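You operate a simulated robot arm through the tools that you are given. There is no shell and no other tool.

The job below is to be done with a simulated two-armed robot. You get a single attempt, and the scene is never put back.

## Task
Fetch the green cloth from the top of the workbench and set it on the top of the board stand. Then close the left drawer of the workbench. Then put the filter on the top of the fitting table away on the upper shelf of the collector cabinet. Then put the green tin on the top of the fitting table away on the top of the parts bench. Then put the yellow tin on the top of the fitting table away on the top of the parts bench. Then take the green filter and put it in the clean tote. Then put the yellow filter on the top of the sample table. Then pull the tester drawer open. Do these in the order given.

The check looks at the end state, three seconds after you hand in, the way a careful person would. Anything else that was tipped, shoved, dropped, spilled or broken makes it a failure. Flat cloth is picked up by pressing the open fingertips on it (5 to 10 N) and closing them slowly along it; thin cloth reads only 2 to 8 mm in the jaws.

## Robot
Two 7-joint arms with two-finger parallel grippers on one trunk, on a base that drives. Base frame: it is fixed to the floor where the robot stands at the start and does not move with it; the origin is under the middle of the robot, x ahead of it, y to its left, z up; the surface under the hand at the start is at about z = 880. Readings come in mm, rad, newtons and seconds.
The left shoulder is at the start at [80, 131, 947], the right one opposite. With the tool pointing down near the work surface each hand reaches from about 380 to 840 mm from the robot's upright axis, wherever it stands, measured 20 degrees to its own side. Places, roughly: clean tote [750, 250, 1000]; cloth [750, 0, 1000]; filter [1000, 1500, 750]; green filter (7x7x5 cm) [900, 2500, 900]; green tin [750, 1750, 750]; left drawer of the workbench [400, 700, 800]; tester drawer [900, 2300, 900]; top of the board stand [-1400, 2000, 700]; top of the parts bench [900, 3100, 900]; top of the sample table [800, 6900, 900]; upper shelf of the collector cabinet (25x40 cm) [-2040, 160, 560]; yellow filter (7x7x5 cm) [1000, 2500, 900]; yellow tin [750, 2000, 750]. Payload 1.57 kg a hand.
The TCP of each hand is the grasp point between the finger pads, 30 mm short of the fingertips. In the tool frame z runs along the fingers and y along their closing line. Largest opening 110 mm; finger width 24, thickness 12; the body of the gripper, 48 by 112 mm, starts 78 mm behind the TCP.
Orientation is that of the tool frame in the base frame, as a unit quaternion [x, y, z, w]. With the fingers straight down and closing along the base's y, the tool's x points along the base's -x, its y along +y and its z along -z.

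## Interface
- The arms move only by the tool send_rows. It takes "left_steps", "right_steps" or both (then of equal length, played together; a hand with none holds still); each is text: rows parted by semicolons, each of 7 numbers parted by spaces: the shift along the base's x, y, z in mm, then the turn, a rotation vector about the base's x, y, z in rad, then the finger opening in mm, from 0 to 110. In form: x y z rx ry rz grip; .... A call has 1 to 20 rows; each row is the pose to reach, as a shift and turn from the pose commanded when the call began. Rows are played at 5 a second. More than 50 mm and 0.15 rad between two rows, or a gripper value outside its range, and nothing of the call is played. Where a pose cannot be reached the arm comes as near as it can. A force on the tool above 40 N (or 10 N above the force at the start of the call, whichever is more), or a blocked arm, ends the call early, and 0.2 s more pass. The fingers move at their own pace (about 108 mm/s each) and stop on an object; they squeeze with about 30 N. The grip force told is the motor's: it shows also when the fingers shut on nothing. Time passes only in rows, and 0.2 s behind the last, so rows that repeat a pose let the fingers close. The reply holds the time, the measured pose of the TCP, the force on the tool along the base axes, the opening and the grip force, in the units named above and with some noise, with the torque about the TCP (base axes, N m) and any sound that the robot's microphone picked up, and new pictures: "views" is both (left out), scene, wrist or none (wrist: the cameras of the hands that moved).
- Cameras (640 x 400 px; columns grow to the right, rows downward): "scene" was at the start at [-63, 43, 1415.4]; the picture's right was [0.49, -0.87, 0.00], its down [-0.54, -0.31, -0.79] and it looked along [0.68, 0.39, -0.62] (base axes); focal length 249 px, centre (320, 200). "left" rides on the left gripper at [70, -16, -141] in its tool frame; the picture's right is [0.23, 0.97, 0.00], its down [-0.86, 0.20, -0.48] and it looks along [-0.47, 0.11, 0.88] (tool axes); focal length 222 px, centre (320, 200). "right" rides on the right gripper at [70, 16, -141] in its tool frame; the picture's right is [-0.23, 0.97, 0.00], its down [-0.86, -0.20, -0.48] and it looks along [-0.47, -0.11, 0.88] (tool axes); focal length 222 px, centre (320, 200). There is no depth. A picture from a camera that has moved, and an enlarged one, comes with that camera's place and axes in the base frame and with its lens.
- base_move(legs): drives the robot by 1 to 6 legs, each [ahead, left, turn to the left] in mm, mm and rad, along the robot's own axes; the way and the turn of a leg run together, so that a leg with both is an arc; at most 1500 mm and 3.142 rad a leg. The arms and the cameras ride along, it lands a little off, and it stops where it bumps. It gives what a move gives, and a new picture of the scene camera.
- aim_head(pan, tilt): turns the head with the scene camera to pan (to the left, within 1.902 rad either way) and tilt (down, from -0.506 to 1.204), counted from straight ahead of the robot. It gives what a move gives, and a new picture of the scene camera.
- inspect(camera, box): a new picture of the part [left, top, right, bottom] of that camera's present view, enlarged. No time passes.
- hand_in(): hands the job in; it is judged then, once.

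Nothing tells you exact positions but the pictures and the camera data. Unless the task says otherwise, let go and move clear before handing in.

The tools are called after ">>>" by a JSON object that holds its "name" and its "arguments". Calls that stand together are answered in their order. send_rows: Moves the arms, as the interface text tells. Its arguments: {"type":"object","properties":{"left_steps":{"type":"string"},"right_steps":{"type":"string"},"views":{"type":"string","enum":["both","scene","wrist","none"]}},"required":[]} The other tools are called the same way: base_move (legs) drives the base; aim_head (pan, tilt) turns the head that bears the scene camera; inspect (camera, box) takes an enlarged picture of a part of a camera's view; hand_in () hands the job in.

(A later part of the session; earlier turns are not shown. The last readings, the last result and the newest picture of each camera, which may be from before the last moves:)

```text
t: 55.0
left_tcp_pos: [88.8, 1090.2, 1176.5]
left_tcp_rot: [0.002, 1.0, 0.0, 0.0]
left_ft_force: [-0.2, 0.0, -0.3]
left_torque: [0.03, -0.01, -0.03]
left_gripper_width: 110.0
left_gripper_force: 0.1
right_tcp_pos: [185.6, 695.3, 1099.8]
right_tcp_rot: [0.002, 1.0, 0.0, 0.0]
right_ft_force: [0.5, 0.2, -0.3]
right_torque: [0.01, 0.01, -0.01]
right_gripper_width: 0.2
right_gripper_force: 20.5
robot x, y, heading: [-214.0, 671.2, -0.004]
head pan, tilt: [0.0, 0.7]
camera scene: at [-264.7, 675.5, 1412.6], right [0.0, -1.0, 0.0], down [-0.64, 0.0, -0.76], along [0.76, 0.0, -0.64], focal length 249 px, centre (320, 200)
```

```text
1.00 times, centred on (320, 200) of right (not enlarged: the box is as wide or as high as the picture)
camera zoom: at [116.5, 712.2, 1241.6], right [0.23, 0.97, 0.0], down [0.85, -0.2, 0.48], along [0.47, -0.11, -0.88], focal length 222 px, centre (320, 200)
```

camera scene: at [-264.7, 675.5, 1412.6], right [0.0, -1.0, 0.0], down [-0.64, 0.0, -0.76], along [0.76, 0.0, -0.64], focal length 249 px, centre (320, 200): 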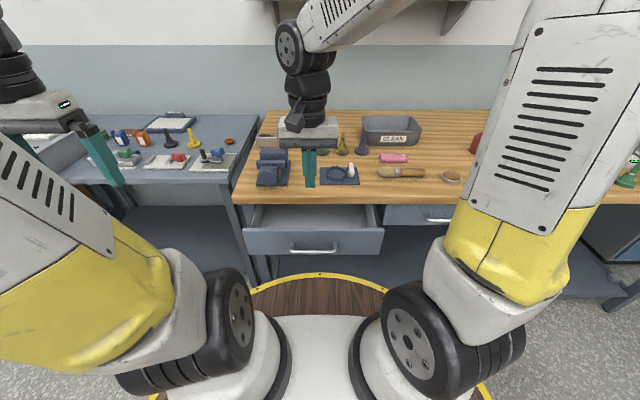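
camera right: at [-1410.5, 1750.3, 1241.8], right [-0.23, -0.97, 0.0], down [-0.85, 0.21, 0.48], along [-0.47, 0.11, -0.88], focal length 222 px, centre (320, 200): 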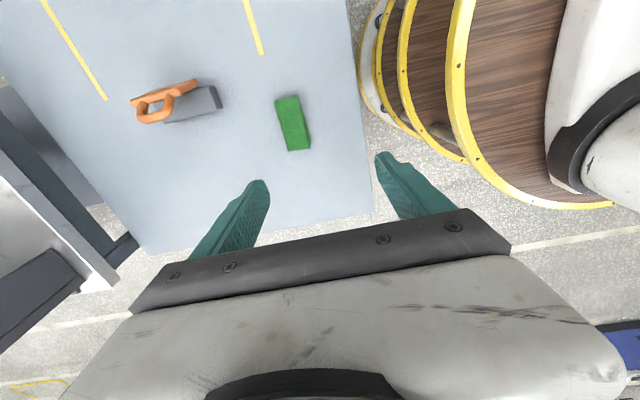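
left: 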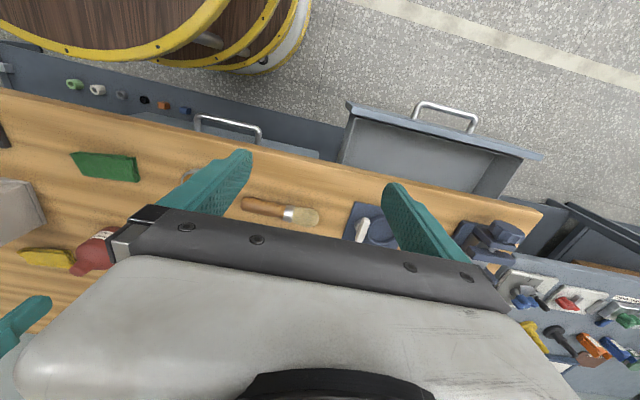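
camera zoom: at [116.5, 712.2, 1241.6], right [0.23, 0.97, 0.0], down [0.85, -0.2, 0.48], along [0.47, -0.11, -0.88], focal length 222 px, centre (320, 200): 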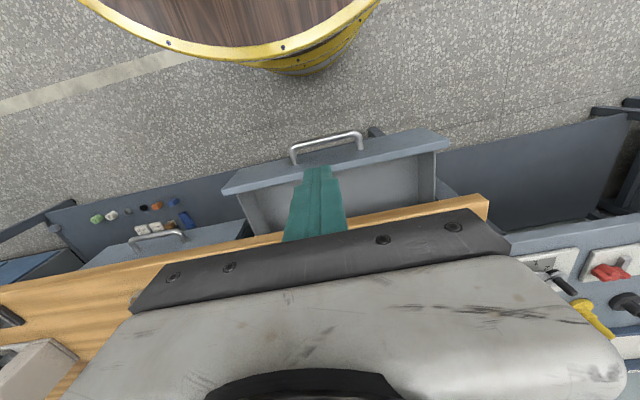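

Handle bar at about x 225, z ~800, y 697 and my closed fist is just in front of it. I'll lower the fist to z≈805.

>>> {"name": "send_rows", "arguments": {"right_steps": "-5 2 -45 0 0 0 0; -5 2 -90 0 0 0 0; -5 2 -135 0 0 0 0; -5 2 -180 0 0 0 0; -5 2 -225 0 0 0 0; -5 2 -265 0 0 0 0; -5 2 -295 0 0 0 0; -5 2 -295 0 0 0 0", "views": "both"}}

```text
t: 56.8
left_tcp_pos: [89.1, 1089.6, 1176.9]
left_tcp_rot: [0.001, 1.0, 0.0, 0.0]
left_ft_force: [-0.1, -0.3, -0.2]
left_torque: [-0.02, 0.03, 0.03]
left_gripper_width: 109.7
left_gripper_force: 0.1
right_tcp_pos: [180.9, 697.5, 803.8]
right_tcp_rot: [0.001, 1.0, 0.0, 0.0]
right_ft_force: [0.4, -0.7, -0.3]
right_torque: [-0.02, 0.02, 0.04]
right_gripper_width: 0.2
right_gripper_force: 21.5
robot x, y, heading: [-214.5, 674.2, -0.004]
head pan, tilt: [0.0, 0.7]
camera scene: at [-264.7, 675.5, 1412.6], right [0.0, -1.0, 0.0], down [-0.64, 0.0, -0.76], along [0.76, 0.0, -0.64], focal length 249 px, centre (320, 200)
camera right: at [111.7, 714.4, 945.9], right [0.23, 0.97, 0.0], down [0.85, -0.2, 0.48], along [0.47, -0.11, -0.88], focal length 222 px, centre (320, 200)
```

scene: 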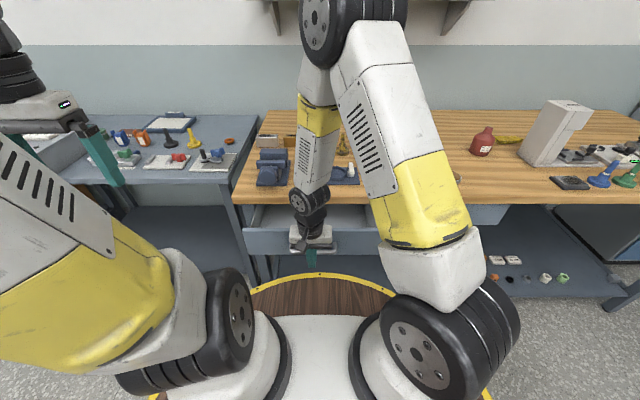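
right: 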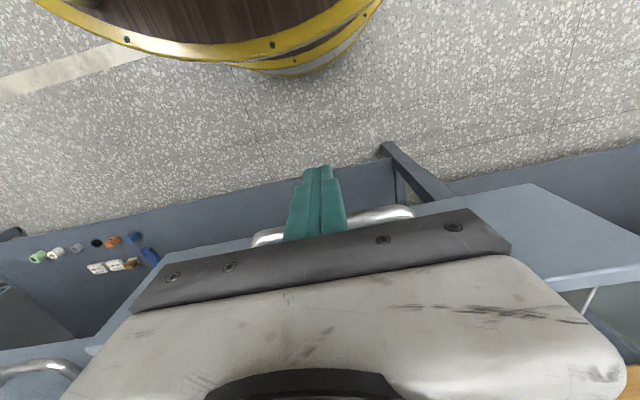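

The fist is in front of the handle bar. I'll push along +x in small steps.

>>> {"name": "send_rows", "arguments": {"right_steps": "10 0 0 0 0 0 0; 20 0 0 0 0 0 0; 28 0 0 0 0 0 0; 36 0 0 0 0 0 0; 44 0 0 0 0 0 0; 52 0 0 0 0 0 0; 60 0 0 0 0 0 0; 68 0 0 0 0 0 0; 76 0 0 0 0 0 0; 84 0 0 0 0 0 0; 92 0 0 0 0 0 0; 100 0 0 0 0 0 0", "views": "both"}}

```text
t: 59.4
left_tcp_pos: [89.2, 1090.2, 1177.9]
left_tcp_rot: [0.001, 1.0, 0.0, 0.0]
left_ft_force: [-0.6, 0.1, -0.4]
left_torque: [0.0, 0.0, 0.0]
left_gripper_width: 109.8
left_gripper_force: 0.0
right_tcp_pos: [280.5, 698.1, 804.6]
right_tcp_rot: [0.001, 1.0, 0.001, 0.0]
right_ft_force: [0.0, -0.1, 0.5]
right_torque: [-0.02, 0.0, 0.0]
right_gripper_width: 0.0
right_gripper_force: 21.0
robot x, y, heading: [-209.1, 674.0, -0.003]
head pan, tilt: [0.0, 0.7]
camera scene: at [-264.7, 675.6, 1412.6], right [0.0, -1.0, 0.0], down [-0.64, 0.0, -0.76], along [0.76, 0.0, -0.64], focal length 249 px, centre (320, 200)
camera right: at [212.0, 714.5, 946.7], right [0.23, 0.97, 0.0], down [0.85, -0.2, 0.48], along [0.47, -0.11, -0.88], focal length 222 px, centre (320, 200)
```

scene: 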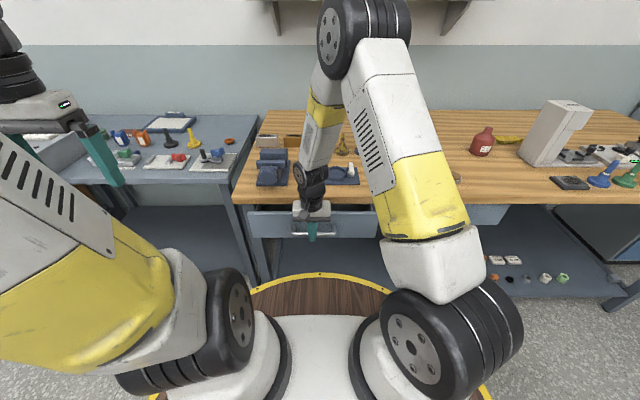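
right: 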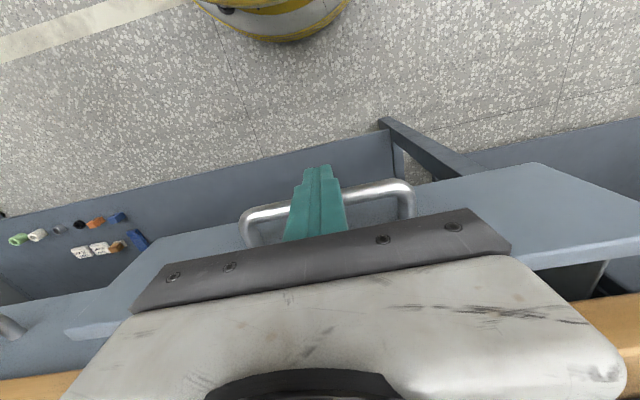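

The drawer is moving in. I'll continue pushing until it stops.

>>> {"name": "send_rows", "arguments": {"right_steps": "8 0 0 0 0 0 0; 16 0 0 0 0 0 0; 24 0 0 0 0 0 0; 32 0 0 0 0 0 0; 40 0 0 0 0 0 0; 46 0 0 0 0 0 0; 52 0 0 0 0 0 0; 57 0 0 0 0 0 0; 61 0 0 0 0 0 0; 65 0 0 0 0 0 0; 69 0 0 0 0 0 0; 72 0 0 0 0 0 0", "views": "both"}}

```text
t: 62.0
left_tcp_pos: [87.5, 1088.3, 1176.6]
left_tcp_rot: [0.002, 1.0, -0.001, 0.0]
left_ft_force: [-0.3, 0.5, -0.1]
left_torque: [0.03, 0.03, 0.01]
left_gripper_width: 110.2
left_gripper_force: 0.0
right_tcp_pos: [343.4, 697.1, 802.4]
right_tcp_rot: [0.0, 1.0, -0.002, -0.008]
right_ft_force: [-4.6, 0.8, -0.4]
right_torque: [0.04, 0.1, -0.01]
right_gripper_width: 0.0
right_gripper_force: 21.8
robot x, y, heading: [-215.6, 675.4, 0.001]
head pan, tilt: [0.0, 0.7]
stopped in row 12 (right hand): the force on the tool passed its limit at 44 N (the readings are from after the stop); the commanded pose is now the measured one
camera scene: at [-265.3, 675.6, 1412.6], right [0.0, -1.0, 0.0], down [-0.64, 0.0, -0.77], along [0.77, 0.0, -0.64], focal length 249 px, centre (320, 200)
camera right: at [278.1, 714.9, 945.8], right [0.23, 0.97, -0.01], down [0.86, -0.2, 0.46], along [0.45, -0.11, -0.89], focal length 222 px, centre (320, 200)
```

scene: 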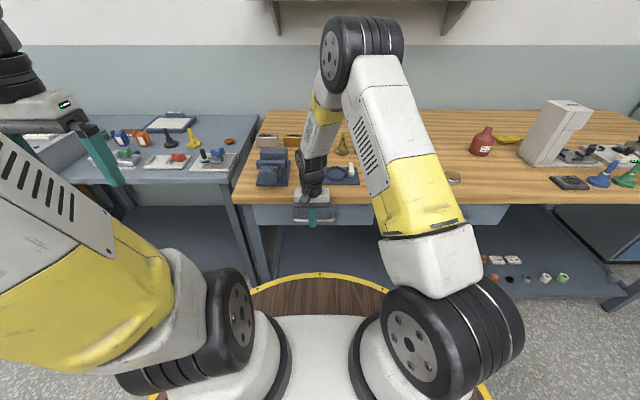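
right: 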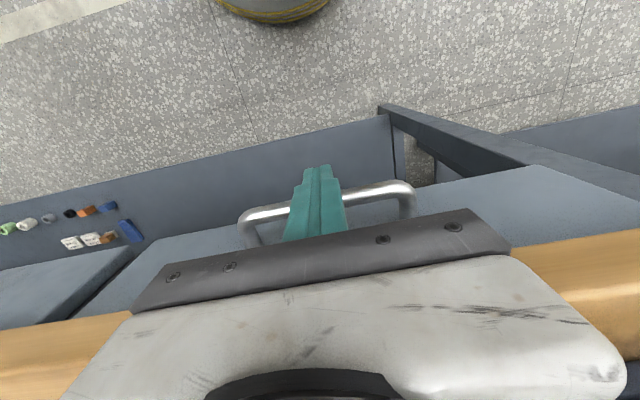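

The push ended with 44 N resistance, and the panel looks flush with its neighbour. I'll pull back and up and check.

>>> {"name": "send_rows", "arguments": {"right_steps": "-20 0 0 0 0 0 0; -50 0 0 0 0 0 0; -90 0 10 0 0 0 0; -110 0 55 0 0 0 0; -110 0 100 0 0 0 0; -110 0 145 0 0 0 0; -110 0 190 0 0 0 0; -110 0 235 0 0 0 0; -110 0 280 0 0 0 0", "views": "both"}}

>>> {"name": "inspect", "arguments": {"camera": "scene", "box": [220, 150, 520, 260]}}

```text
t: 64.0
left_tcp_pos: [88.5, 1088.4, 1177.2]
left_tcp_rot: [0.002, 1.0, -0.001, 0.0]
left_ft_force: [0.3, -0.4, -0.3]
left_torque: [-0.02, -0.02, -0.03]
left_gripper_width: 110.0
left_gripper_force: 0.1
right_tcp_pos: [236.0, 697.8, 1084.1]
right_tcp_rot: [0.0, 1.0, -0.002, -0.008]
right_ft_force: [0.6, 0.4, -1.1]
right_torque: [0.02, 0.02, -0.04]
right_gripper_width: 0.0
right_gripper_force: 21.6
robot x, y, heading: [-209.5, 676.1, -0.004]
head pan, tilt: [0.0, 0.7]
camera scene: at [-264.8, 675.6, 1412.6], right [0.0, -1.0, 0.0], down [-0.64, 0.0, -0.76], along [0.76, 0.0, -0.64], focal length 249 px, centre (320, 200)
camera right: at [168.6, 715.2, 1226.1], right [0.23, 0.97, -0.01], down [0.86, -0.2, 0.47], along [0.45, -0.11, -0.89], focal length 222 px, centre (320, 200)
```

scene: 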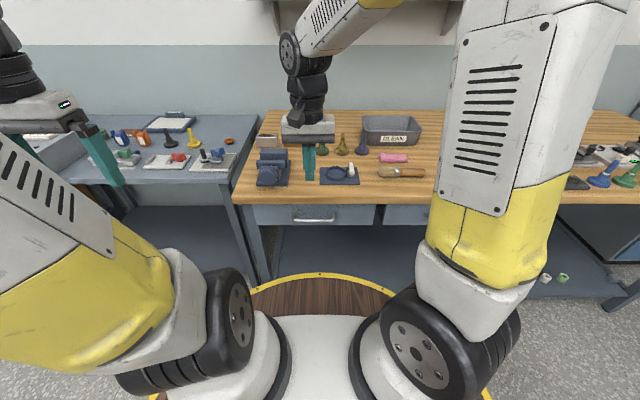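
right: 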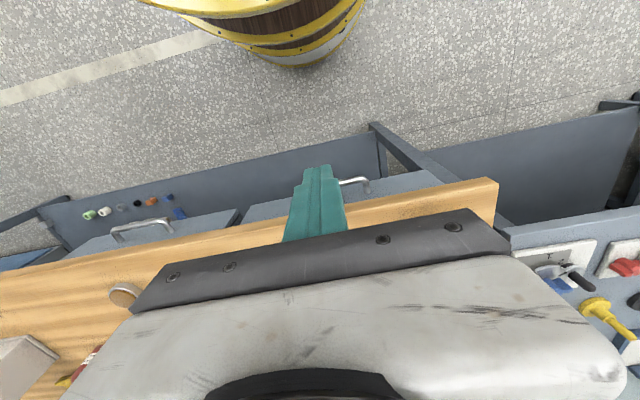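

```text
2.13 times, centred on (370, 205) of scene
camera zoom: at [-264.8, 675.6, 1412.6], right [0.0, -1.0, 0.0], down [-0.64, 0.0, -0.76], along [0.76, 0.0, -0.64], focal length 531 px, centre (213, 189)
```

zoom: 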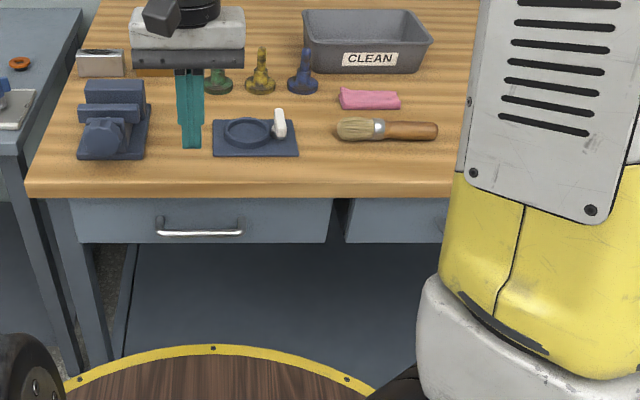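

The drawer is flush with its neighbour. Next the fitting table: I'll back off a little and slide left to look over it.

>>> {"name": "base_move", "arguments": {"legs": [[-250, 0, 0], [0, 950, 0]]}}

>>> {"name": "aim_head", "arguments": {"pan": 0.25, "tilt": 0.55}}

>>> {"name": "inspect", "arguments": {"camera": "scene", "box": [120, 80, 520, 280]}}

```text
t: 70.4
left_tcp_pos: [-147.4, 2039.0, 1176.4]
left_tcp_rot: [0.007, 1.0, 0.0, 0.0]
left_ft_force: [0.2, -0.2, -0.7]
left_torque: [-0.01, 0.0, 0.01]
left_gripper_width: 110.1
left_gripper_force: 0.0
right_tcp_pos: [-5.2, 1646.2, 1083.8]
right_tcp_rot: [0.006, 1.0, -0.002, -0.008]
right_ft_force: [1.0, 0.3, -0.3]
right_torque: [0.0, -0.03, -0.02]
right_gripper_width: 0.2
right_gripper_force: 21.2
robot x, y, heading: [-453.6, 1626.4, -0.012]
head pan, tilt: [0.0, 0.7]
camera scene: at [-505.3, 1629.2, 1412.6], right [-0.01, -1.0, 0.0], down [-0.64, 0.01, -0.76], along [0.76, -0.01, -0.64], focal length 249 px, centre (320, 200)
```

scene: 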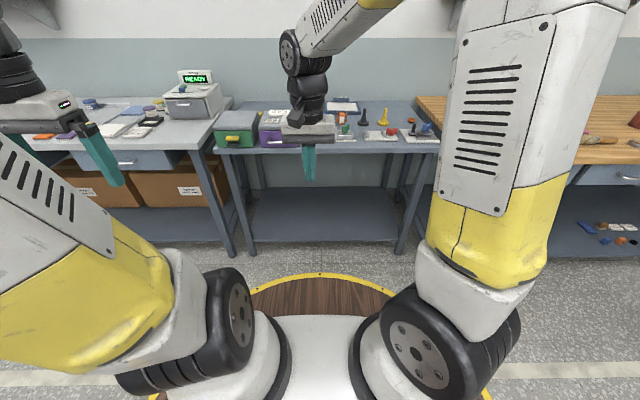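

```text
t: 71.2
left_tcp_pos: [-146.0, 2038.9, 1176.6]
left_tcp_rot: [0.006, 1.0, 0.0, 0.0]
left_ft_force: [0.8, 0.1, 0.0]
left_torque: [0.0, 0.01, 0.0]
left_gripper_width: 109.9
left_gripper_force: 0.0
right_tcp_pos: [-5.7, 1645.8, 1083.5]
right_tcp_rot: [0.006, 1.0, -0.002, -0.007]
right_ft_force: [0.0, 0.3, 0.4]
right_torque: [0.01, -0.02, 0.0]
right_gripper_width: 0.2
right_gripper_force: 21.9
robot x, y, heading: [-455.8, 1627.4, -0.01]
head pan, tilt: [0.25, 0.55]
camera scene: at [-502.9, 1651.4, 1425.7], right [0.23, -0.97, 0.0], down [-0.51, -0.12, -0.85], along [0.83, 0.2, -0.52], focal length 249 px, centre (320, 200)
```

scene: 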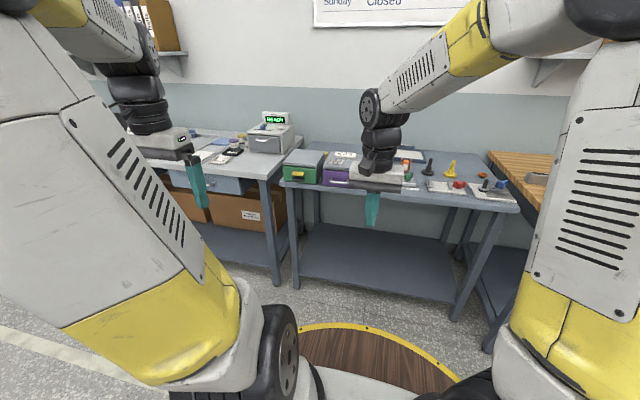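

```text
1.60 times, centred on (320, 180) of scene
camera zoom: at [-502.9, 1651.4, 1425.7], right [0.23, -0.97, 0.0], down [-0.51, -0.12, -0.85], along [0.83, 0.2, -0.52], focal length 398 px, centre (320, 232)
```

zoom: 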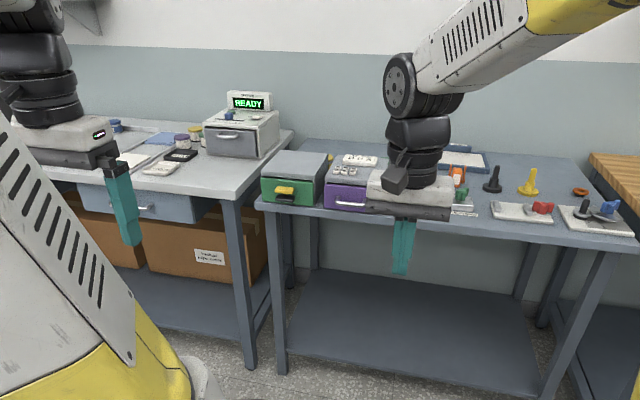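

The fitting table spans about y 1000–1950 and the tester with its drawer stands on the bench beyond. My right arm hides items, so I'll tuck the right hand aside.

>>> {"name": "send_rows", "arguments": {"right_steps": "-10 -40 10 0 0 0 0; -20 -80 20 0 0 0 0; -30 -120 30 0 0 0 0; -40 -160 40 0 0 0 0; -60 -200 50 0 0 0 30; -80 -240 60 0 0 0 60; -95 -280 70 0 0 0 90; -110 -320 80 0 0 0 110; -120 -360 90 0 0 0 110; -130 -400 90 0 0 0 110; -140 -430 90 0 0 0 110", "views": "none"}}

>>> {"name": "aim_head", "arguments": {"pan": 0.1, "tilt": 0.5}}

>>> {"name": "inspect", "arguments": {"camera": "scene", "box": [150, 80, 550, 280]}}

```text
t: 73.6
left_tcp_pos: [-147.0, 2038.9, 1176.2]
left_tcp_rot: [0.007, 1.0, 0.0, -0.001]
left_ft_force: [0.5, -0.1, -0.4]
left_torque: [0.0, 0.02, -0.01]
left_gripper_width: 110.1
left_gripper_force: 0.1
right_tcp_pos: [-144.0, 1216.3, 1172.6]
right_tcp_rot: [0.005, 1.0, -0.002, -0.008]
right_ft_force: [-0.6, 0.5, 0.3]
right_torque: [-0.03, -0.01, -0.02]
right_gripper_width: 110.0
right_gripper_force: 0.1
robot x, y, heading: [-451.9, 1627.1, -0.015]
head pan, tilt: [0.25, 0.55]
```

```text
t: 74.3
left_tcp_pos: [-147.4, 2039.0, 1178.2]
left_tcp_rot: [0.007, 1.0, 0.0, -0.001]
left_ft_force: [0.0, -0.7, -0.6]
left_torque: [-0.02, 0.0, 0.0]
left_gripper_width: 109.8
left_gripper_force: 0.1
right_tcp_pos: [-144.6, 1216.3, 1174.2]
right_tcp_rot: [0.007, 1.0, -0.001, -0.008]
right_ft_force: [-0.7, -0.1, 0.1]
right_torque: [-0.03, 0.02, 0.02]
right_gripper_width: 109.9
right_gripper_force: 0.0
robot x, y, heading: [-450.1, 1631.9, -0.009]
head pan, tilt: [0.099, 0.499]
camera scene: at [-499.6, 1638.2, 1430.3], right [0.09, -1.0, 0.0], down [-0.48, -0.04, -0.88], along [0.87, 0.07, -0.48], focal length 249 px, centre (320, 200)
```

scene: 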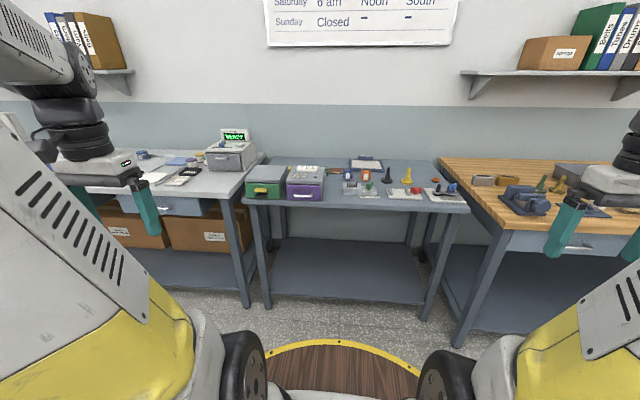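

```text
1.60 times, centred on (350, 180) of scene
camera zoom: at [-499.6, 1638.2, 1430.3], right [0.09, -1.0, 0.0], down [-0.48, -0.04, -0.88], along [0.87, 0.07, -0.48], focal length 398 px, centre (272, 232)
```

zoom: 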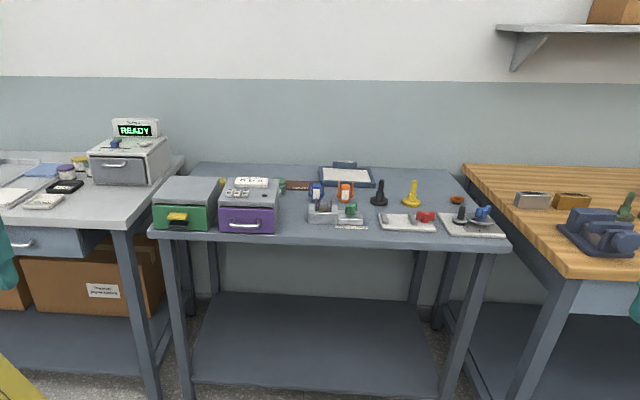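

Fitting table items: a green box and a purple box with drawers, clips, knobs, a tray. I need a closer look, so I'll drive nearer.

>>> {"name": "base_move", "arguments": {"legs": [[400, 0, 0.01]]}}

>>> {"name": "aim_head", "arguments": {"pan": 0.1, "tilt": 0.75}}

>>> {"name": "inspect", "arguments": {"camera": "scene", "box": [180, 60, 500, 220]}}

```text
t: 76.8
left_tcp_pos: [249.2, 2037.1, 1176.9]
left_tcp_rot: [0.003, 1.0, 0.0, 0.0]
left_ft_force: [-0.3, 0.4, 0.4]
left_torque: [-0.04, 0.04, -0.01]
left_gripper_width: 110.1
left_gripper_force: 0.1
right_tcp_pos: [260.7, 1215.2, 1174.3]
right_tcp_rot: [0.002, 1.0, -0.002, -0.008]
right_ft_force: [-0.2, -0.7, -0.3]
right_torque: [0.01, -0.01, 0.02]
right_gripper_width: 109.9
right_gripper_force: 0.0
robot x, y, heading: [-54.6, 1625.4, 0.0]
head pan, tilt: [0.099, 0.499]
camera scene: at [-98.6, 1633.8, 1430.3], right [0.09, -1.0, 0.0], down [-0.48, -0.05, -0.88], along [0.87, 0.08, -0.48], focal length 249 px, centre (320, 200)
```

scene: 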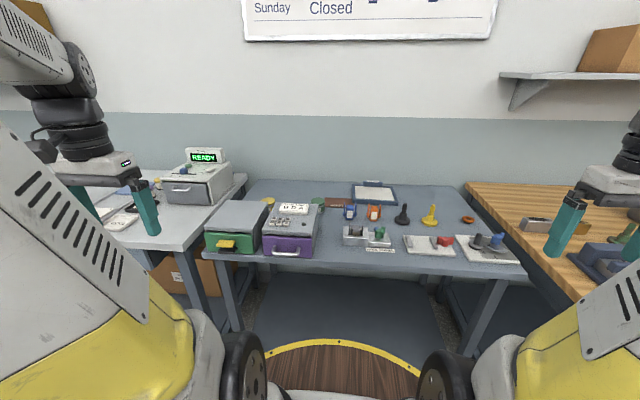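

```text
t: 77.6
left_tcp_pos: [248.9, 2038.2, 1175.7]
left_tcp_rot: [0.002, 1.0, 0.0, 0.001]
left_ft_force: [-0.2, 0.1, -1.3]
left_torque: [-0.01, -0.01, 0.03]
left_gripper_width: 109.9
left_gripper_force: 0.0
right_tcp_pos: [261.8, 1214.4, 1173.3]
right_tcp_rot: [0.002, 1.0, -0.002, -0.008]
right_ft_force: [-0.6, -0.3, -0.4]
right_torque: [-0.02, 0.01, -0.01]
right_gripper_width: 109.8
right_gripper_force: 0.1
robot x, y, heading: [-50.7, 1622.2, -0.004]
head pan, tilt: [0.099, 0.75]
camera scene: at [-106.6, 1633.0, 1408.4], right [0.09, -1.0, 0.0], down [-0.68, -0.06, -0.73], along [0.73, 0.07, -0.68], focal length 249 px, centre (320, 200)
```

scene: 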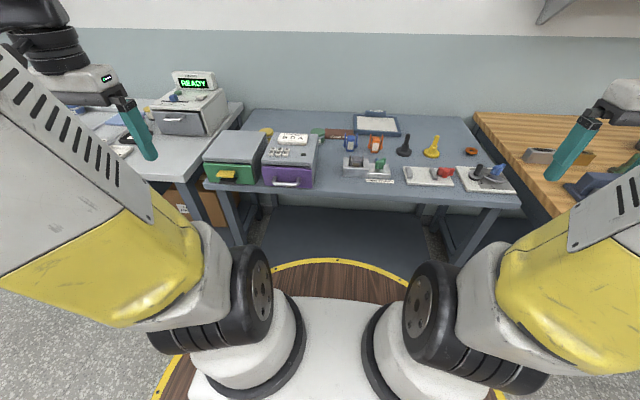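

```text
2.00 times, centred on (340, 140) of scene
camera zoom: at [-106.6, 1633.0, 1408.4], right [0.09, -1.0, 0.0], down [-0.68, -0.06, -0.73], along [0.73, 0.07, -0.68], focal length 498 px, centre (280, 320)
```

zoom: 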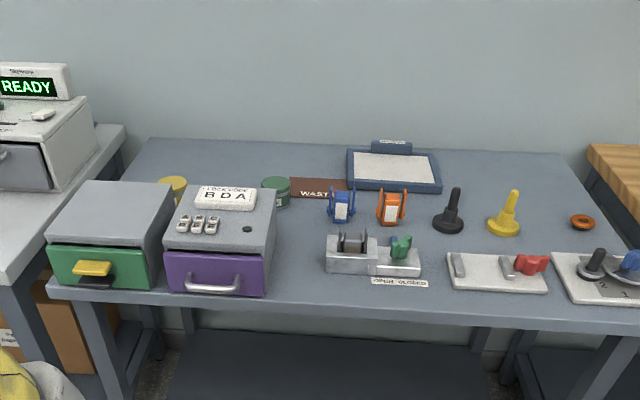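

I now identify: yellow tin near (840,1955), green tin near (830,1730), and the filter as the blue-framed white panel with a tab at the back near (1050,1470); table top z≈860, front edge x≈490. I'll drive a bit nearer and look with the right wrist camera.

>>> {"name": "base_move", "arguments": {"legs": [[130, 0, 0]]}}

>>> {"name": "send_rows", "arguments": {"right_steps": "40 25 0 0 0 0 110; 80 50 0 0 0 0 110; 120 75 0 0 0 0 110; 160 100 0 0 0 0 110; 200 125 0 0 0 0 110; 240 150 0 0 0 0 110; 280 175 0 0 0 0 110; 320 200 0 0 0 0 110; 350 220 0 0 0 0 110; 380 240 0 0 0 0 110", "views": "both"}}

```text
t: 78.9
left_tcp_pos: [380.6, 2037.3, 1177.1]
left_tcp_rot: [0.003, 1.0, 0.0, 0.0]
left_ft_force: [-0.3, -0.5, -0.5]
left_torque: [-0.01, 0.01, -0.01]
left_gripper_width: 110.0
left_gripper_force: 0.1
right_tcp_pos: [391.6, 1214.7, 1173.0]
right_tcp_rot: [0.001, 1.0, -0.001, -0.007]
right_ft_force: [0.2, -0.2, -1.0]
right_torque: [-0.01, -0.03, 0.02]
right_gripper_width: 109.9
right_gripper_force: 0.0
robot x, y, heading: [77.3, 1625.4, -0.002]
head pan, tilt: [0.099, 0.75]
camera scene: at [23.2, 1632.4, 1408.3], right [0.09, -1.0, 0.0], down [-0.68, -0.06, -0.73], along [0.73, 0.07, -0.68], focal length 249 px, centre (320, 200)
```

scene: 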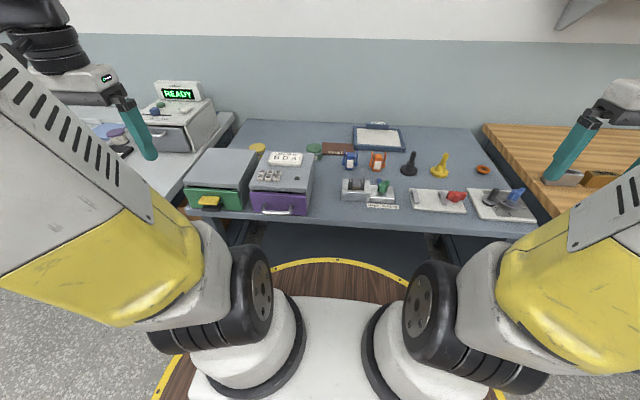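

```text
t: 81.1
left_tcp_pos: [380.8, 2037.4, 1177.2]
left_tcp_rot: [0.003, 1.0, 0.0, 0.0]
left_ft_force: [0.7, 0.2, 0.3]
left_torque: [-0.01, -0.04, -0.01]
left_gripper_width: 110.2
left_gripper_force: 0.1
right_tcp_pos: [769.8, 1455.9, 1171.6]
right_tcp_rot: [0.002, 1.0, -0.001, -0.008]
right_ft_force: [-0.4, -0.1, -0.8]
right_torque: [0.01, -0.07, 0.01]
right_gripper_width: 110.2
right_gripper_force: 0.1
robot x, y, heading: [79.1, 1623.5, -0.004]
head pan, tilt: [0.099, 0.75]
camera scene: at [23.1, 1632.3, 1408.3], right [0.09, -1.0, 0.0], down [-0.68, -0.06, -0.73], along [0.73, 0.07, -0.68], focal length 249 px, centre (320, 200)
camera right: at [703.4, 1472.9, 1315.7], right [0.23, 0.97, -0.01], down [0.86, -0.2, 0.47], along [0.45, -0.11, -0.88], focal length 222 px, centre (320, 200)
```

scene: 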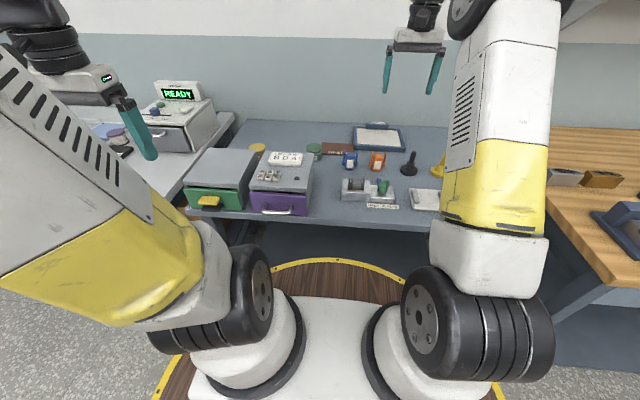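
right: 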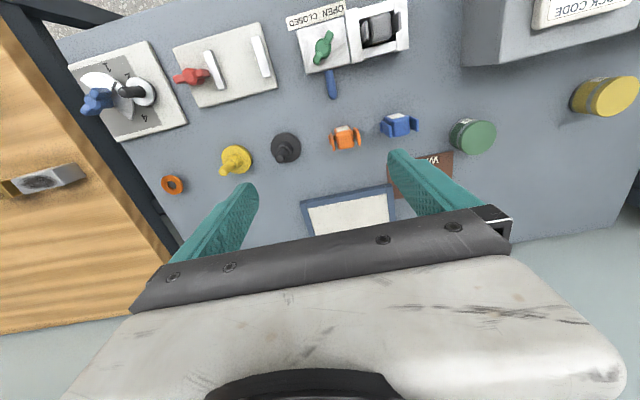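

>>> {"name": "inspect", "arguments": {"camera": "scene", "box": [310, 105, 430, 180]}}

>>> {"name": "inspect", "arguments": {"camera": "scene", "box": [170, 120, 350, 230]}}

>>> {"name": "inspect", "arguments": {"camera": "right", "box": [380, 0, 640, 250]}}

```text
5.33 times, centred on (370, 142) of scene
camera zoom: at [23.1, 1632.3, 1408.3], right [0.09, -1.0, 0.0], down [-0.68, -0.06, -0.73], along [0.73, 0.07, -0.68], focal length 1327 px, centre (53, 507)
```

zoom: 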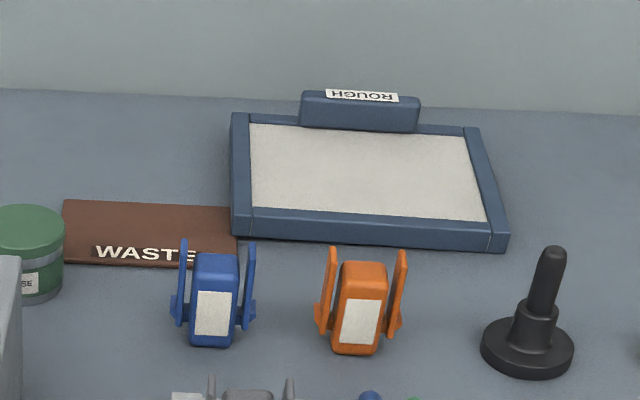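

```text
3.56 times, centred on (260, 175) of scene
camera zoom: at [23.1, 1632.3, 1408.3], right [0.09, -1.0, 0.0], down [-0.68, -0.06, -0.73], along [0.73, 0.07, -0.68], focal length 885 px, centre (533, 289)
```

zoom: 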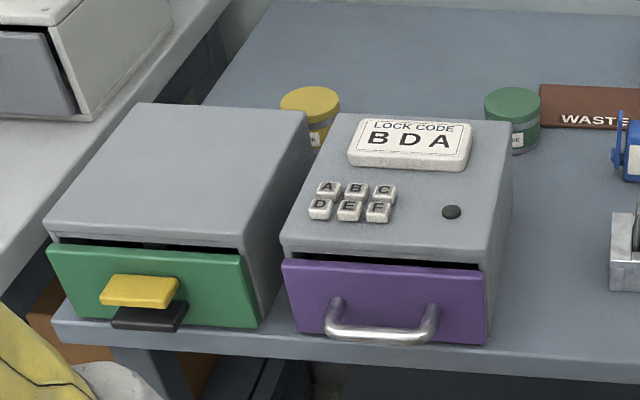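

```text
1.60 times, centred on (510, 125) of right
camera zoom: at [703.4, 1472.9, 1315.7], right [0.23, 0.97, -0.01], down [0.86, -0.2, 0.47], along [0.45, -0.11, -0.88], focal length 355 px, centre (16, 320)
```

zoom: 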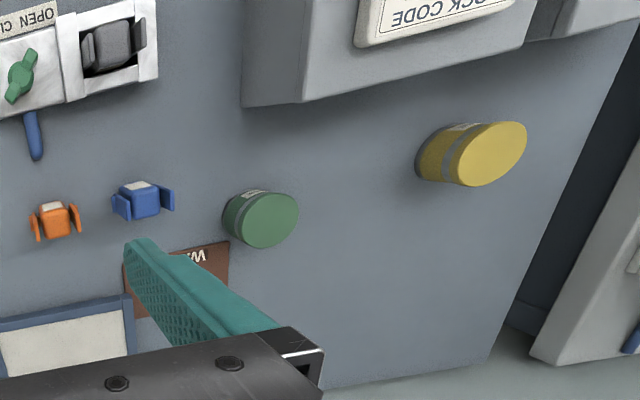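

The filter is the 20×20 cm blue frame (x 927–1128, y 1370–1577) with a ~100 mm handle block "ROUGH" along its back edge (x≈1128, y≈1465); clips and a black knob stand in front of it at x≈800–850. I'll drive closer to the table (front edge x≈533) and test how far the right hand reaches.

>>> {"name": "base_move", "arguments": {"legs": [[90, 0, 0]]}}

>>> {"name": "send_rows", "arguments": {"right_steps": "30 5 -20 0 0 0.14 110; 60 10 -40 0 0 0.28 110; 90 10 -60 0 0 0.42 110; 110 10 -80 0 0 0.56 110; 130 10 -100 0 0 0.70 110; 150 10 -110 0 0 0.84 110; 170 10 -120 0 0 0.98 110; 190 10 -120 0 0 1.12 110; 210 10 -120 0 0 1.26 110; 230 10 -120 0 0 1.40 110; 250 10 -120 0 0 1.54 110; 260 10 -120 0 0 1.57 110; 260 10 -120 0 0 1.57 110", "views": "both"}}

```text
t: 82.2
left_tcp_pos: [471.3, 2036.5, 1176.9]
left_tcp_rot: [0.003, 1.0, 0.0, 0.0]
left_ft_force: [0.6, -0.2, -0.2]
left_torque: [0.0, 0.01, 0.03]
left_gripper_width: 109.8
left_gripper_force: 0.1
right_tcp_pos: [860.8, 1454.9, 1172.4]
right_tcp_rot: [0.003, 1.0, -0.002, -0.008]
right_ft_force: [-0.2, -0.1, -0.5]
right_torque: [0.02, 0.01, -0.03]
right_gripper_width: 110.0
right_gripper_force: 0.1
robot x, y, heading: [169.7, 1619.4, -0.001]
head pan, tilt: [0.099, 0.75]
camera scene: at [113.7, 1631.9, 1408.4], right [0.09, -1.0, 0.0], down [-0.68, -0.06, -0.73], along [0.73, 0.07, -0.68], focal length 249 px, centre (320, 200)
```

scene: 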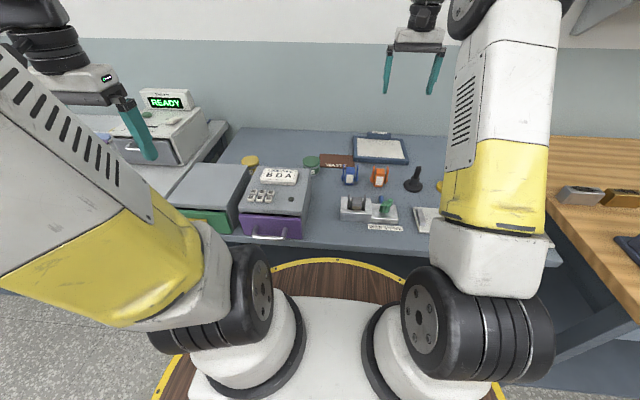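

```text
t: 85.0
left_tcp_pos: [470.0, 2036.4, 1177.4]
left_tcp_rot: [0.003, 1.0, 0.0, 0.0]
left_ft_force: [0.5, 0.2, 0.3]
left_torque: [-0.02, 0.0, -0.02]
left_gripper_width: 110.1
left_gripper_force: 0.1
right_tcp_pos: [972.6, 1452.2, 1022.0]
right_tcp_rot: [-0.705, 0.709, -0.006, -0.005]
right_ft_force: [-0.6, 0.0, -0.6]
right_torque: [-0.03, 0.03, 0.0]
right_gripper_width: 110.0
right_gripper_force: 0.1
right hand out of reach, approached as far as the arm can: row 3, 4, 5, 6, 7, 8, 9, 10, 11, 12, 13
robot x, y, heading: [168.0, 1620.2, -0.007]
head pan, tilt: [0.099, 0.75]
camera scene: at [114.1, 1632.1, 1408.4], right [0.09, -1.0, 0.0], down [-0.68, -0.06, -0.73], along [0.73, 0.07, -0.68], focal length 249 px, centre (320, 200)
camera right: at [956.9, 1385.4, 1164.3], right [-0.97, 0.23, -0.01], down [0.2, 0.86, 0.47], along [0.11, 0.45, -0.88], focal length 222 px, centre (320, 200)
```

scene: 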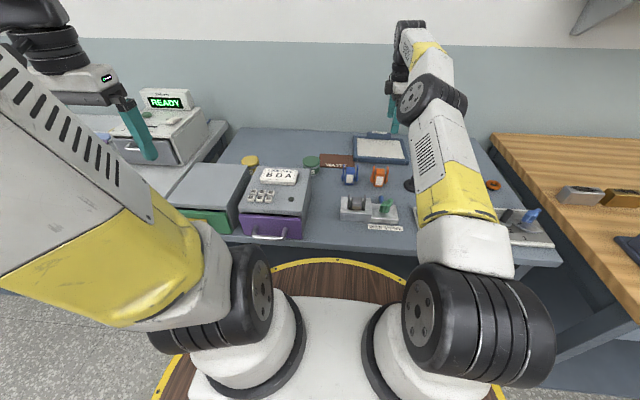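
right: 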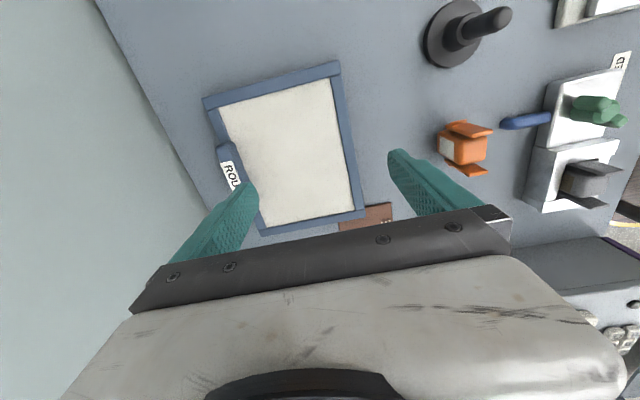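

Tool-down reach ends near x 973 at this height; the wrist view places the frame at x 931–1100, y 1371–1573, and the handle at x≈1097. I'll zoom on the handle and check the base-to-table clearance.

>>> {"name": "inspect", "arguments": {"camera": "right", "box": [190, 50, 390, 240]}}

>>> {"name": "inspect", "arguments": {"camera": "left", "box": [0, 0, 640, 400]}}

>>> {"name": "inspect", "arguments": {"camera": "scene", "box": [230, 220, 450, 360]}}

```text
2.11 times, centred on (290, 145) of right
camera zoom: at [956.9, 1385.4, 1164.3], right [-0.97, 0.23, -0.01], down [0.2, 0.86, 0.47], along [0.11, 0.45, -0.88], focal length 468 px, centre (383, 316)
```

zoom: 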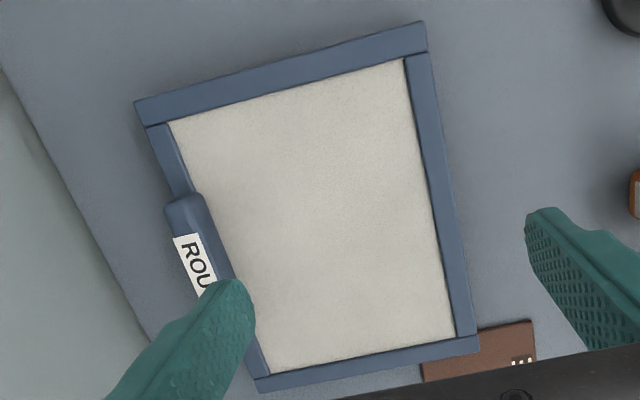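

```text
1.00 times, centred on (320, 200) of left (not enlarged: the box is as wide or as high as the picture)
camera zoom: at [400.7, 2020.7, 1316.9], right [-0.22, 0.98, 0.0], down [0.86, 0.19, 0.48], along [0.47, 0.11, -0.88], focal length 222 px, centre (320, 200)
```

zoom: 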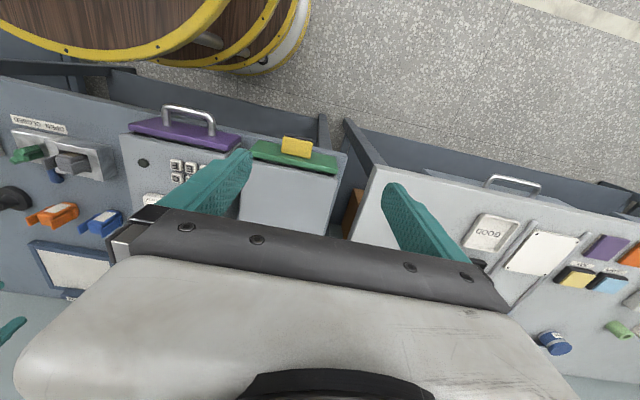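

```text
2.86 times, centred on (340, 290) of scene
camera zoom: at [114.1, 1632.1, 1408.4], right [0.09, -1.0, 0.0], down [-0.68, -0.06, -0.73], along [0.73, 0.07, -0.68], focal length 711 px, centre (263, -57)
```

zoom: 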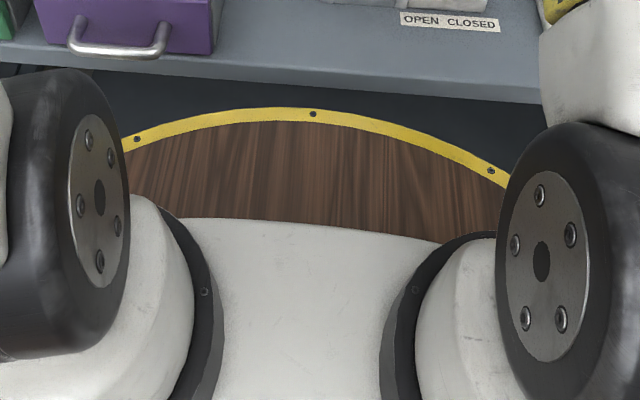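

Handle: center ≈(1083, 1472), 23 mm thick in x, top z≈900, wall at x≈1178. I'll bring the base 35 mm closer and first find out what pose the arm now holds as commanded by stepping back.

>>> {"name": "send_rows", "arguments": {"right_steps": "-40 0 0 0 0 0 110; -80 0 0 0 0 0 110; -120 0 0 0 0 0 110; -150 0 0 0 0 0 110; -150 0 0 0 0 0 110", "views": "none"}}

>>> {"name": "base_move", "arguments": {"legs": [[35, 0, 0]]}}

```text
t: 86.2
left_tcp_pos: [470.4, 2036.6, 1176.7]
left_tcp_rot: [0.003, 1.0, 0.0, -0.001]
left_ft_force: [-0.8, -0.3, -0.4]
left_torque: [-0.01, -0.04, -0.01]
left_gripper_width: 110.0
left_gripper_force: 0.0
right_tcp_pos: [824.0, 1453.1, 1022.2]
right_tcp_rot: [-0.705, 0.709, -0.007, -0.005]
right_ft_force: [-0.2, 0.0, -0.3]
right_torque: [-0.01, -0.02, 0.02]
right_gripper_width: 109.8
right_gripper_force: 0.1
robot x, y, heading: [170.0, 1624.8, -0.004]
head pan, tilt: [0.099, 0.75]
```

```text
t: 87.0
left_tcp_pos: [505.0, 2036.5, 1175.7]
left_tcp_rot: [0.003, 1.0, 0.0, 0.0]
left_ft_force: [-0.4, 0.6, -0.1]
left_torque: [0.03, 0.02, -0.02]
left_gripper_width: 110.0
left_gripper_force: 0.1
right_tcp_pos: [857.9, 1454.0, 1021.4]
right_tcp_rot: [-0.705, 0.709, -0.006, -0.005]
right_ft_force: [-1.1, 0.4, -0.2]
right_torque: [0.0, -0.01, 0.04]
right_gripper_width: 109.9
right_gripper_force: 0.0
robot x, y, heading: [205.9, 1622.0, -0.007]
head pan, tilt: [0.099, 0.75]
camera scene: at [148.7, 1631.8, 1408.4], right [0.09, -1.0, 0.0], down [-0.68, -0.06, -0.73], along [0.73, 0.07, -0.68], focal length 249 px, centre (320, 200)
```

scene: 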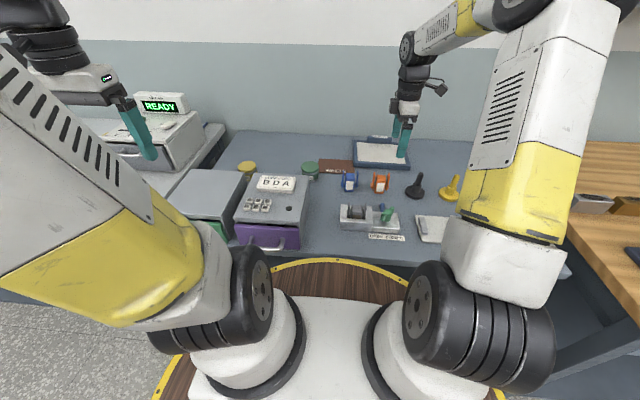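

The commanded pose follows the measured one. Now I'll move above the handle with the tool pitched ~16° forward.

>>> {"name": "send_rows", "arguments": {"right_steps": "36 3 -8 0 -0.05 0 100; 72 6 -18 0 -0.10 0 90; 108 9 -28 0 -0.15 0 80; 144 12 -40 0 -0.20 0 80; 180 15 -52 0 -0.25 0 80; 217 18 -61 0 -0.28 0 80; 217 18 -61 0 -0.28 0 80", "views": "both"}}

>>> {"name": "inspect", "arguments": {"camera": "scene", "box": [320, 70, 460, 180]}}

```text
t: 88.6
left_tcp_pos: [505.6, 2036.6, 1177.1]
left_tcp_rot: [0.002, 1.0, -0.001, 0.0]
left_ft_force: [0.1, -0.1, 0.5]
left_torque: [-0.01, 0.0, -0.04]
left_gripper_width: 109.8
left_gripper_force: 0.1
right_tcp_pos: [1075.8, 1471.7, 959.5]
right_tcp_rot: [-0.697, 0.703, -0.105, 0.094]
right_ft_force: [-1.1, 1.3, 0.5]
right_torque: [0.0, 0.01, 0.0]
right_gripper_width: 80.1
right_gripper_force: 0.1
robot x, y, heading: [207.0, 1622.9, -0.003]
head pan, tilt: [0.099, 0.75]
camera scene: at [148.9, 1631.8, 1408.4], right [0.09, -1.0, 0.0], down [-0.68, -0.06, -0.73], along [0.73, 0.07, -0.68], focal length 249 px, centre (320, 200)
camera right: at [1021.4, 1405.1, 1092.3], right [-0.93, 0.23, -0.28], down [0.07, 0.86, 0.5], along [0.35, 0.45, -0.82], focal length 222 px, centre (320, 200)
```

scene: 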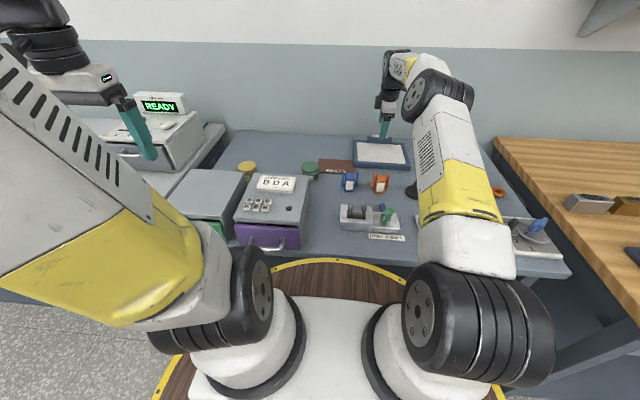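
right: 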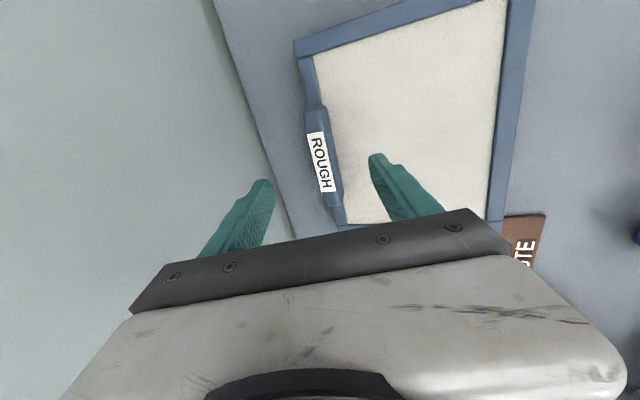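

```text
3.64 times, centred on (390, 125) of scene
camera zoom: at [148.9, 1631.8, 1408.4], right [0.09, -1.0, 0.0], down [-0.68, -0.06, -0.73], along [0.73, 0.07, -0.68], focal length 905 px, centre (66, 473)
```

zoom: 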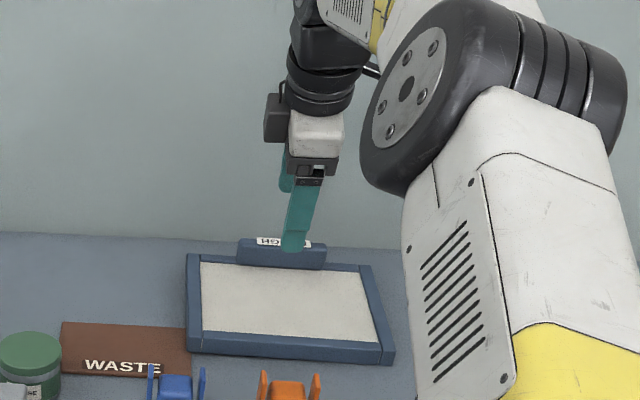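

The hand is over the handle (I place it at x 1079–1097, y 1421–1519, top z≈900). I'll lower with a narrower opening and less tilt.

>>> {"name": "send_rows", "arguments": {"right_steps": "4 -1 -10 0 0.02 0 60; 7 -1 -20 0 0.04 0 50; 8 -1 -28 0 0.06 0 48; 8 -1 -28 0 0.06 0 48", "views": "wrist"}}

>>> {"name": "inspect", "arguments": {"camera": "scene", "box": [340, 100, 440, 180]}}

```text
t: 89.6
left_tcp_pos: [505.4, 2036.7, 1176.5]
left_tcp_rot: [0.003, 1.0, 0.0, 0.0]
left_ft_force: [0.4, -0.1, 0.4]
left_torque: [0.01, -0.02, -0.02]
left_gripper_width: 110.0
left_gripper_force: 0.1
right_tcp_pos: [1076.5, 1471.1, 931.5]
right_tcp_rot: [-0.7, 0.705, -0.084, 0.074]
right_ft_force: [0.2, -0.9, 0.0]
right_torque: [-0.02, -0.02, 0.02]
right_gripper_width: 47.9
right_gripper_force: 0.0
right hand out of reach, approached as far as the arm can: row 3, 4
robot x, y, heading: [206.4, 1619.7, -0.005]
head pan, tilt: [0.099, 0.75]
camera right: at [1029.8, 1403.7, 1066.8], right [-0.95, 0.23, -0.22], down [0.1, 0.86, 0.5], along [0.3, 0.45, -0.84], focal length 222 px, centre (320, 200)
```

right: 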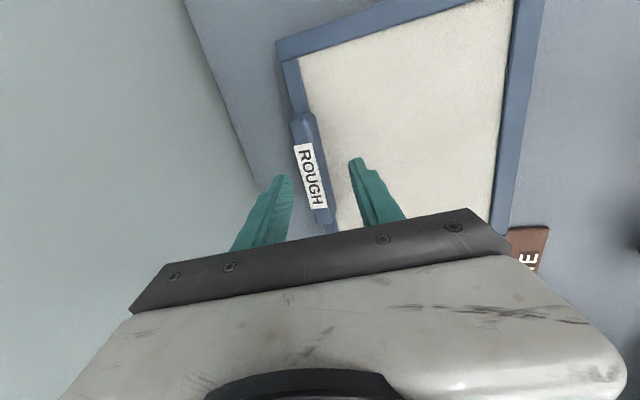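

```text
5.00 times, centred on (390, 140) of scene
camera zoom: at [148.9, 1631.8, 1408.4], right [0.09, -1.0, 0.0], down [-0.68, -0.06, -0.73], along [0.73, 0.07, -0.68], focal length 1244 px, centre (-30, 500)
```

zoom: 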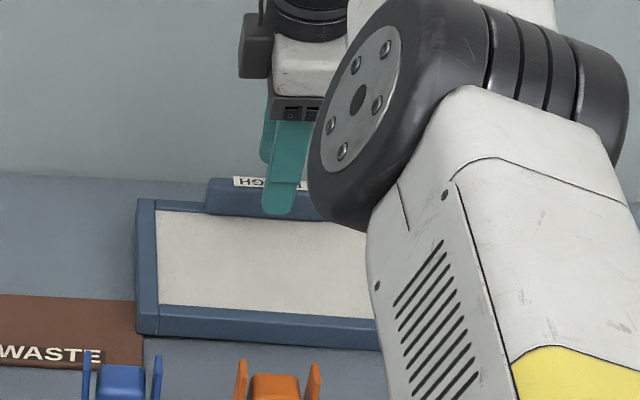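

The handle lies between the fingers but the arm is at its reach limit; I'll add a touch of tilt and lower to grip height.

>>> {"name": "send_rows", "arguments": {"right_steps": "2 0 -7 0 -0.02 0 48; 4 0 -13 0 -0.04 0 46; 4 0 -17 0 -0.04 0 44; 4 0 -17 0 -0.04 0 44", "views": "wrist"}}

>>> {"name": "inspect", "arguments": {"camera": "right", "box": [210, 80, 430, 240]}}

```text
t: 90.6
left_tcp_pos: [506.2, 2036.1, 1177.2]
left_tcp_rot: [0.003, 1.0, 0.0, 0.0]
left_ft_force: [0.5, 0.2, 0.1]
left_torque: [0.06, -0.01, 0.0]
left_gripper_width: 110.1
left_gripper_force: 0.0
right_tcp_pos: [1079.0, 1470.0, 915.5]
right_tcp_rot: [-0.698, 0.703, -0.099, 0.088]
right_ft_force: [-0.5, -0.8, 0.0]
right_torque: [0.01, 0.01, 0.03]
right_gripper_width: 43.8
right_gripper_force: 0.0
robot x, y, heading: [205.5, 1623.3, -0.005]
head pan, tilt: [0.099, 0.75]
camera right: at [1027.9, 1403.3, 1048.1], right [-0.94, 0.23, -0.26], down [0.08, 0.86, 0.5], along [0.34, 0.45, -0.83], focal length 222 px, centre (320, 200)
```

right: 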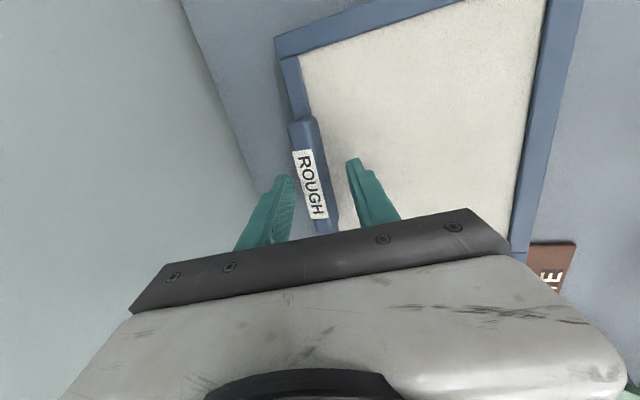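

```text
2.50 times, centred on (320, 160) of right
camera zoom: at [1027.9, 1403.3, 1048.1], right [-0.94, 0.23, -0.26], down [0.08, 0.86, 0.5], along [0.34, 0.45, -0.83], focal length 555 px, centre (320, 300)
```

zoom: 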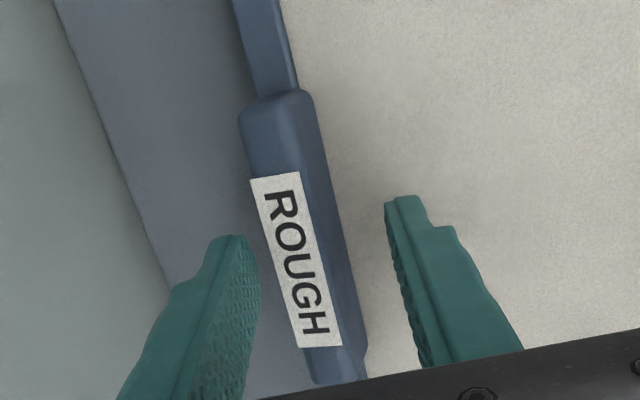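

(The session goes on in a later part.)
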